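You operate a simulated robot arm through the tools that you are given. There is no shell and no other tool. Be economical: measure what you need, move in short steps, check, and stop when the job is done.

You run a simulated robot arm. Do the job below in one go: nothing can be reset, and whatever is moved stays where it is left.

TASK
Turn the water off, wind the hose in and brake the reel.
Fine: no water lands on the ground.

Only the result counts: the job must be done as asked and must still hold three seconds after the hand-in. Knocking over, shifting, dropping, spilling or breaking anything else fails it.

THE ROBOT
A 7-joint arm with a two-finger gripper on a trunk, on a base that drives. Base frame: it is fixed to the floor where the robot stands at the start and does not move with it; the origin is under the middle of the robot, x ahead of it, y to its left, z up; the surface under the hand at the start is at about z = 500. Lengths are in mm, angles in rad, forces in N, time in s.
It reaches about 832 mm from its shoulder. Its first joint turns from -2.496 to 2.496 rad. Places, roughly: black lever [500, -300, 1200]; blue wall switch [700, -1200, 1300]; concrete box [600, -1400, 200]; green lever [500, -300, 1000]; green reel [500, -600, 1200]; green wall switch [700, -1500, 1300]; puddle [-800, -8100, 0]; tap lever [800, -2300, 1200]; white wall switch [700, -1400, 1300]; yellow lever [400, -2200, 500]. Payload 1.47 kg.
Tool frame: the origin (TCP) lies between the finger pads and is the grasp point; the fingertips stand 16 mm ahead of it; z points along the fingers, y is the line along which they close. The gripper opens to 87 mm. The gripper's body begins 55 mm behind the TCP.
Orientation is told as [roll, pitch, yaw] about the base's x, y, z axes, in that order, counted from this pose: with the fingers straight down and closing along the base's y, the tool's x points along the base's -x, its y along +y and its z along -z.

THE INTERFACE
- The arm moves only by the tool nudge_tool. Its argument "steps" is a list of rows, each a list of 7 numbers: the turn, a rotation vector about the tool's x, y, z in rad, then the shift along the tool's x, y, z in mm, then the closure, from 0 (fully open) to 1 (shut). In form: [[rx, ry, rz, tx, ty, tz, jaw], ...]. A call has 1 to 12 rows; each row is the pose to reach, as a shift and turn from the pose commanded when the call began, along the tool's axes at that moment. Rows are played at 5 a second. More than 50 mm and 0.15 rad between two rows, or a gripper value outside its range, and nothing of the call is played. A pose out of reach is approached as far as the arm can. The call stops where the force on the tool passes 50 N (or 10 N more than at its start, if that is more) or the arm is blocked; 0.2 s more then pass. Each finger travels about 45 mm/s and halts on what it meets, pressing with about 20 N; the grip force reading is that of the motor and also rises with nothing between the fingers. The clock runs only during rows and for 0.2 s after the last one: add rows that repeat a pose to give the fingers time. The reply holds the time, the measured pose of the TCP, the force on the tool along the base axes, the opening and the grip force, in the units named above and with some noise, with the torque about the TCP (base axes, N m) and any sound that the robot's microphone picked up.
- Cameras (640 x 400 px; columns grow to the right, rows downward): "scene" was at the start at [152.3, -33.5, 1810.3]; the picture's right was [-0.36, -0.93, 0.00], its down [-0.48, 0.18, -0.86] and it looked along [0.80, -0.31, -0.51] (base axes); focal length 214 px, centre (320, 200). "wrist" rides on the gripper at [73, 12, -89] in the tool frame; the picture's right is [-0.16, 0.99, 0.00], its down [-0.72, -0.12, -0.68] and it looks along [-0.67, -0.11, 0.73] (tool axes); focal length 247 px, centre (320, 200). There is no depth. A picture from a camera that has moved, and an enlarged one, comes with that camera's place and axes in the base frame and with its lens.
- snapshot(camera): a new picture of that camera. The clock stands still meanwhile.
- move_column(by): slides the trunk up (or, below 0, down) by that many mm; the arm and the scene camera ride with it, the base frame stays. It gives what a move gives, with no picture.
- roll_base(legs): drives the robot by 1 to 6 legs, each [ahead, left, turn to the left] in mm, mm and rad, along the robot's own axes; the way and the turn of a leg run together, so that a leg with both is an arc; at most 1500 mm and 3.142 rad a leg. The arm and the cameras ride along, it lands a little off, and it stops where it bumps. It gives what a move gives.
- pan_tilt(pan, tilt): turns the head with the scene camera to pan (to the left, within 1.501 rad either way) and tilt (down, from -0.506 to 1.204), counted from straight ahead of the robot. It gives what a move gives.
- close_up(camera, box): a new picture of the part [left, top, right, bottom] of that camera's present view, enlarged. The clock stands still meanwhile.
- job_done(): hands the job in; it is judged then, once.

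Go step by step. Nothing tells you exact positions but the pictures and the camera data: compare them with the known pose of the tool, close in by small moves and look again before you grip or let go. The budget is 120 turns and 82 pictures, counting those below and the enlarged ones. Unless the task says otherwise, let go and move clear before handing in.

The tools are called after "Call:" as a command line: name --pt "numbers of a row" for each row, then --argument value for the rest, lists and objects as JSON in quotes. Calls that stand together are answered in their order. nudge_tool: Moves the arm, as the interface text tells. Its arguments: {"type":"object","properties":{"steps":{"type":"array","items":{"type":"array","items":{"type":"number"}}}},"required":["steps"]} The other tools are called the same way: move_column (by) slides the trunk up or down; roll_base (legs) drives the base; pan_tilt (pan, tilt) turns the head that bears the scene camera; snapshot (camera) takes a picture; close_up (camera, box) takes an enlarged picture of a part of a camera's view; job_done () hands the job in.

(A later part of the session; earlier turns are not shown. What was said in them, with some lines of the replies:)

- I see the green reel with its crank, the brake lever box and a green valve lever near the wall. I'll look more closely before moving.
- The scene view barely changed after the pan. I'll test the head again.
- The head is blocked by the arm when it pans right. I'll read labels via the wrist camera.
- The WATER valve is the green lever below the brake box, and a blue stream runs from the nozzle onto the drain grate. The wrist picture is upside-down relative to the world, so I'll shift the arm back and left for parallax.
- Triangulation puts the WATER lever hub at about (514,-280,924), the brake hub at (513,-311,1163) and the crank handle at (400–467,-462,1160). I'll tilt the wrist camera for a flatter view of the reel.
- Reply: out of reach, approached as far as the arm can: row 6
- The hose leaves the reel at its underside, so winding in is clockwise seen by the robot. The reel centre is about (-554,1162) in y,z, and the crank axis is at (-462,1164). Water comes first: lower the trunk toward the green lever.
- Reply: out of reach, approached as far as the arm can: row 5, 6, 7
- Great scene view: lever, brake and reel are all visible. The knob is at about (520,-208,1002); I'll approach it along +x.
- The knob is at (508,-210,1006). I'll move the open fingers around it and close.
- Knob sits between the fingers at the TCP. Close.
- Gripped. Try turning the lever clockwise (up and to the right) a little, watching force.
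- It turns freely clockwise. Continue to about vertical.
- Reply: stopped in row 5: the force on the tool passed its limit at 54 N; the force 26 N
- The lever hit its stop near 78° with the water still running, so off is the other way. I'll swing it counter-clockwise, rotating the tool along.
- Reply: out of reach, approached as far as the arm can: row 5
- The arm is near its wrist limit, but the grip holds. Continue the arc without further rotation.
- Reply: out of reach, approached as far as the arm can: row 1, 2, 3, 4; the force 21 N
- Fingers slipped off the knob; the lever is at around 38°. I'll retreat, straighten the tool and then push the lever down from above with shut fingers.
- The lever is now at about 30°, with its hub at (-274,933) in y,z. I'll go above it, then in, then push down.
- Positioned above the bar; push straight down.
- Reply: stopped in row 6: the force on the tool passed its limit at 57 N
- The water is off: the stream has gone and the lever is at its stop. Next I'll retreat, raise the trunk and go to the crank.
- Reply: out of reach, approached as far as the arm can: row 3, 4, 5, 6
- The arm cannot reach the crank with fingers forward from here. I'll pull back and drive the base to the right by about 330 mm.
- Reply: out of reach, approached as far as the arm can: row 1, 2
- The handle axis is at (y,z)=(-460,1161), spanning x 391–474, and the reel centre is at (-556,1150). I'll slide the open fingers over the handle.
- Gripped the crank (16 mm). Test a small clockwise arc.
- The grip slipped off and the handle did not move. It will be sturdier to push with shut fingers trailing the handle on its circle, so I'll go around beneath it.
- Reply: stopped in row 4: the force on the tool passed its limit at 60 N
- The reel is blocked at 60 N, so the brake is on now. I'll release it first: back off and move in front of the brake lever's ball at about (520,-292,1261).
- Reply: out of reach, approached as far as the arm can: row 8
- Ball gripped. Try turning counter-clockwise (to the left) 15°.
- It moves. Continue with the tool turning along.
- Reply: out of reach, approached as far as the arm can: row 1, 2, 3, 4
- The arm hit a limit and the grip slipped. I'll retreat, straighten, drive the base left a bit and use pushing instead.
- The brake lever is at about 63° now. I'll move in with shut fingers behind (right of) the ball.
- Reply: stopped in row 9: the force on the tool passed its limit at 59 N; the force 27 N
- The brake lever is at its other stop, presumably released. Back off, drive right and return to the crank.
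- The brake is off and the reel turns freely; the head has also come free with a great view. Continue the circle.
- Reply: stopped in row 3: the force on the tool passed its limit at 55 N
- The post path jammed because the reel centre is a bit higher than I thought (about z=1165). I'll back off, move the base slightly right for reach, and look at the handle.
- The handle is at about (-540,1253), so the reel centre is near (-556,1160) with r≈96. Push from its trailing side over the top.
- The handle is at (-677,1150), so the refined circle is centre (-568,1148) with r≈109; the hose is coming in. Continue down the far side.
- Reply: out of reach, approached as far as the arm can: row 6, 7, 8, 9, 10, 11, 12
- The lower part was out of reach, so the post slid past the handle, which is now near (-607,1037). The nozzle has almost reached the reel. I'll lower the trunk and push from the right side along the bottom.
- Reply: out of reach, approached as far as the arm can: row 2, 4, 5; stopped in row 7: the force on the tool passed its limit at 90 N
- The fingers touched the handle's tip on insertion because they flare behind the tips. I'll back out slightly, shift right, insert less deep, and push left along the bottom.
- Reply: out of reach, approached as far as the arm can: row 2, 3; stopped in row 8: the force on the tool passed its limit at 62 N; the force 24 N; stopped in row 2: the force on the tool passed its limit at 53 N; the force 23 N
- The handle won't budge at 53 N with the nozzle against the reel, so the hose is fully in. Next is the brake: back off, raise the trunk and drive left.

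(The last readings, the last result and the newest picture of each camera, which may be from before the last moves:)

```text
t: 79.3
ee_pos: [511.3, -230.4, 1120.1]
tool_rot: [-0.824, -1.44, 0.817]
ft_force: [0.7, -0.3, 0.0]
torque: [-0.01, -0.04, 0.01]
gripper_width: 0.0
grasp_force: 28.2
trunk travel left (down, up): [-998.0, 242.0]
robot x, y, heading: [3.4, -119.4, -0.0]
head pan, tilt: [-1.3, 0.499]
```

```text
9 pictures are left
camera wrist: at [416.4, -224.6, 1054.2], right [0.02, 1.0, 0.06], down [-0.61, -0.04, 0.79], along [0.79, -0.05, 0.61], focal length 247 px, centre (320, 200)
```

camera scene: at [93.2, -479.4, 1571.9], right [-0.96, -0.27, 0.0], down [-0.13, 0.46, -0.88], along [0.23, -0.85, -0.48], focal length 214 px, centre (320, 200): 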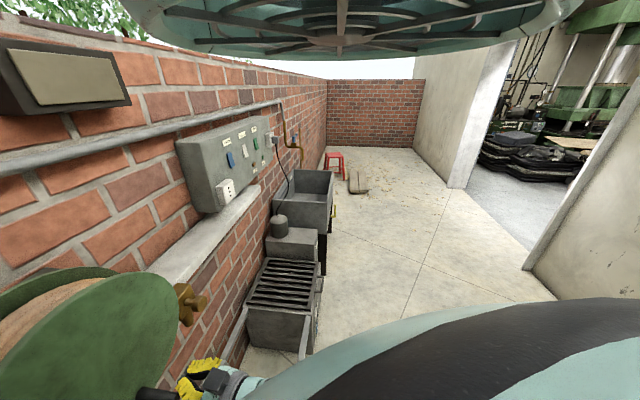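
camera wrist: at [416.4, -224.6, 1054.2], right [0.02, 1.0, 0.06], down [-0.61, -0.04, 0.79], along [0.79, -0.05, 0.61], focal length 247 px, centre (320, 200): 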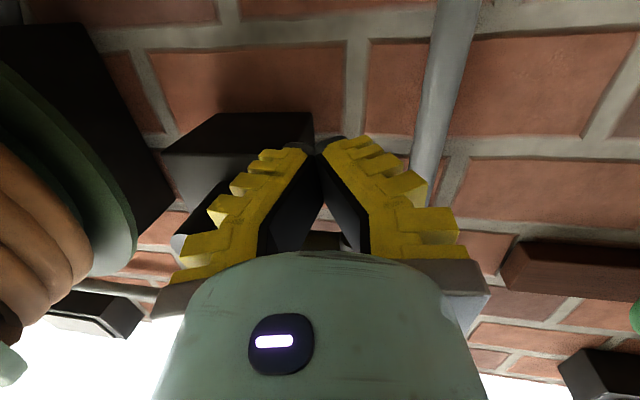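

The post is under the brake lever; sweep it up and over to its stop.

Call:
nudge_tool --pt "0 0 0 -12.8 -1.3 -1.2 1" --pt "0 0 0 -30 0.9 -2.8 1" --pt "0 0 0 -42.1 1.7 -3.9 1" --pt "0 0 0 -56.8 -0.5 -5.3 1" --pt "0 0 0 -70.6 -6.4 -6.6 1" --pt "0 0 0 -83.4 -14.4 -7.8 1" --pt "0 0 0 -94.5 -23.6 -8.8 1" --pt "0 0 0 -104 -38.7 -9.7 1" --pt "0 0 0 -111.7 -52.7 -10.4 1" --pt "0 0 0 -113.8 -62 -10.5 1" --pt "0 0 0 -112.8 -72 -10.4 1" --pt "0 0 0 -112 -80 -10.4 1"

Call:
snapshot --camera "wrist"

```text
t: 81.6
ee_pos: [512.7, -264.9, 1233.2]
tool_rot: [-0.652, -1.44, 0.686]
ft_force: [-9.6, 23.7, -3.4]
torque: [-0.3, -0.15, -0.02]
gripper_width: 0.1
grasp_force: 26.8
trunk travel left (down, up): [-998.0, 242.0]
robot x, y, heading: [2.8, -112.0, 0.003]
head pan, tilt: [-1.3, 0.499]
stopped in row 11: the force on the tool passed its limit at 57 N (the readings are from after the stop); the commanded pose is now the measured one
```

```text
8 pictures are left
camera wrist: at [415.9, -262.5, 1168.1], right [-0.02, 1.0, 0.08], down [-0.6, -0.08, 0.8], along [0.8, -0.03, 0.6], focal length 247 px, centre (320, 200)
```

wrist: 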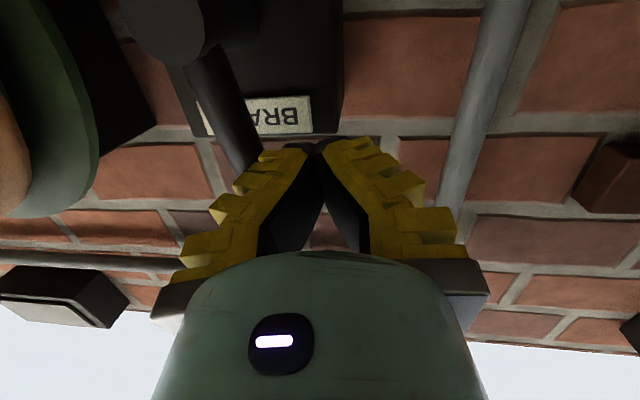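

It reached a stop. Back off and check everything.

Call:
nudge_tool --pt "0 0 0 0 15 0 1" --pt "0 0 0 0 15 -45 1" --pt "0 0 0 0 15 -90 1" --pt "0 0 0 0 10 -135 1" --pt "0 0 0 0 -20 -170 1" --pt "0 0 0 20 -60 -175 1"

Call:
snapshot --camera "wrist"

Call:
snapshot --camera "scene"

```text
t: 83.0
ee_pos: [339.9, -337.7, 1237.5]
tool_rot: [-0.728, -1.441, 0.752]
ft_force: [0.1, 0.9, 0.9]
torque: [0.03, 0.0, -0.02]
gripper_width: 0.0
grasp_force: 28.1
trunk travel left (down, up): [-998.0, 242.0]
robot x, y, heading: [0.9, -118.7, -0.003]
head pan, tilt: [-1.3, 0.499]
```

```text
7 pictures are left
camera wrist: at [244.0, -333.8, 1173.1], right [-0.01, 1.0, 0.07], down [-0.61, -0.06, 0.79], along [0.8, -0.03, 0.6], focal length 247 px, centre (320, 200)
```

wrist: 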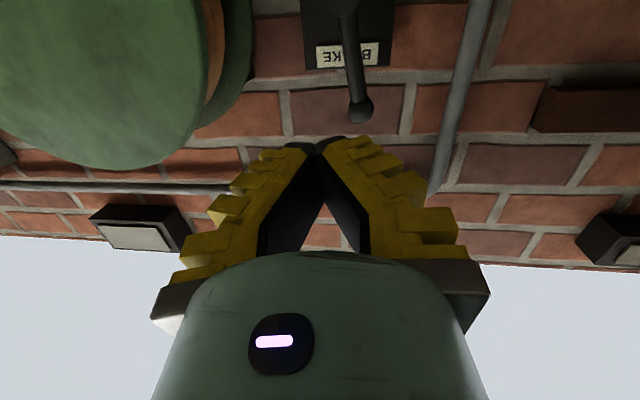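

```text
6 pictures are left
camera scene: at [93.3, -204.9, 1686.6], right [-0.96, -0.27, 0.0], down [-0.13, 0.46, -0.88], along [0.24, -0.85, -0.48], focal length 214 px, centre (320, 200)
```

scene: 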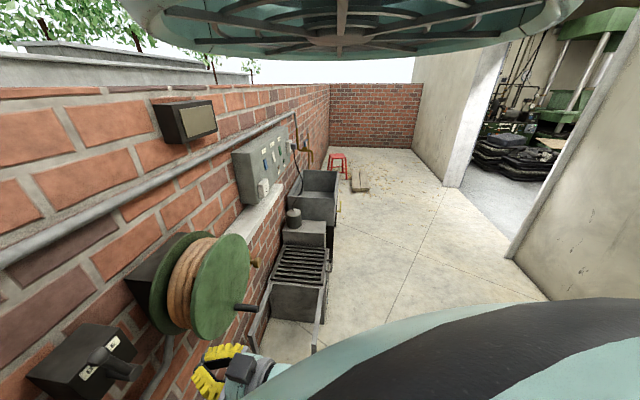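

Call:
close_up --camera "scene" --box '[20, 210, 360, 400]'

```text
1.88 times, centred on (190, 305) of scene
camera zoom: at [93.3, -204.9, 1686.6], right [-0.96, -0.27, 0.0], down [-0.13, 0.46, -0.88], along [0.24, -0.85, -0.48], focal length 404 px, centre (565, 2)
```

zoom: 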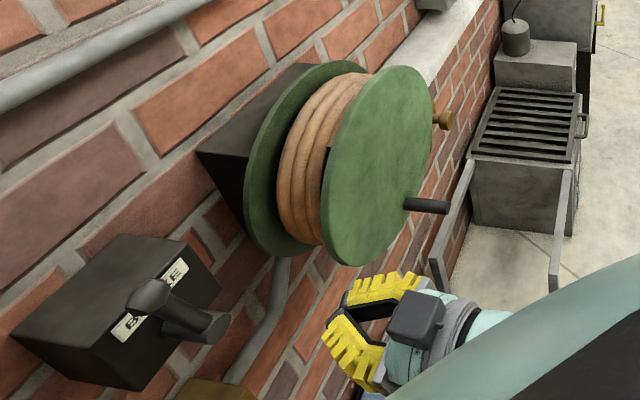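

The brake is back at its original "on" position and the nozzle sits at the reel. A last check of the water lever from a lower trunk.

Call:
move_column --by -230

Call:
snapshot --camera "wrist"

```text
t: 85.4
ee_pos: [340.6, -337.1, 1008.3]
tool_rot: [-0.732, -1.441, 0.755]
ft_force: [-0.3, -0.2, -0.6]
torque: [0.02, -0.01, -0.02]
gripper_width: 0.0
grasp_force: 28.3
trunk travel left (down, up): [-768.0, 472.0]
robot x, y, heading: [-0.6, -118.4, 0.002]
head pan, tilt: [-1.3, 0.499]
```

```text
4 pictures are left
camera wrist: at [244.3, -333.8, 943.2], right [-0.01, 1.0, 0.07], down [-0.61, -0.06, 0.79], along [0.8, -0.03, 0.6], focal length 247 px, centre (320, 200)
```

wrist: 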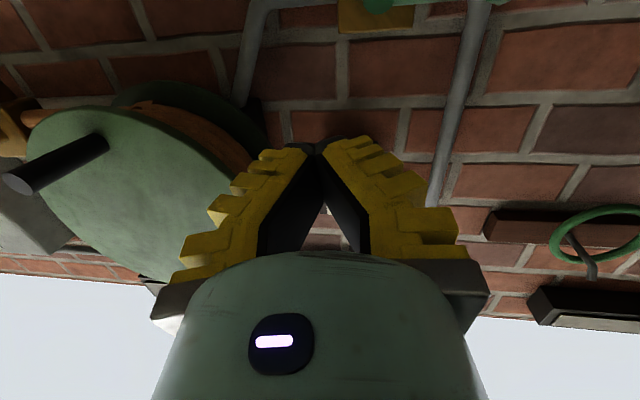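

The water lever is still down at "off", the nozzle is at the reel, the brake lever is at its "on" stop, and the arm is clear of everything.

Call:
job_done

```text
The job is handed in.
```

I turned the water off, wound the hose in and set the brake, and the job is handed in. No water reached the ground that I could see.

- **Water:** the green lever is at its stop and the stream onto the drain grate stopped before any winding.
- **Hose:** I wound it clockwise about three-quarters of a turn. Two pushes on the crank then stalled at 53–62 N with the nozzle close beside the reel. I took that as fully in, but did not see direct contact between nozzle and reel.
- **Brake:** it was on when I first tried to wind, so I released it to wind. I then put the lever back to the same position. I did not push the crank again afterwards to test it.
- **Contact:** while repositioning, the fingers bumped the tip of the crank handle with a brief 90 N spike. I saw no damage or movement from it.
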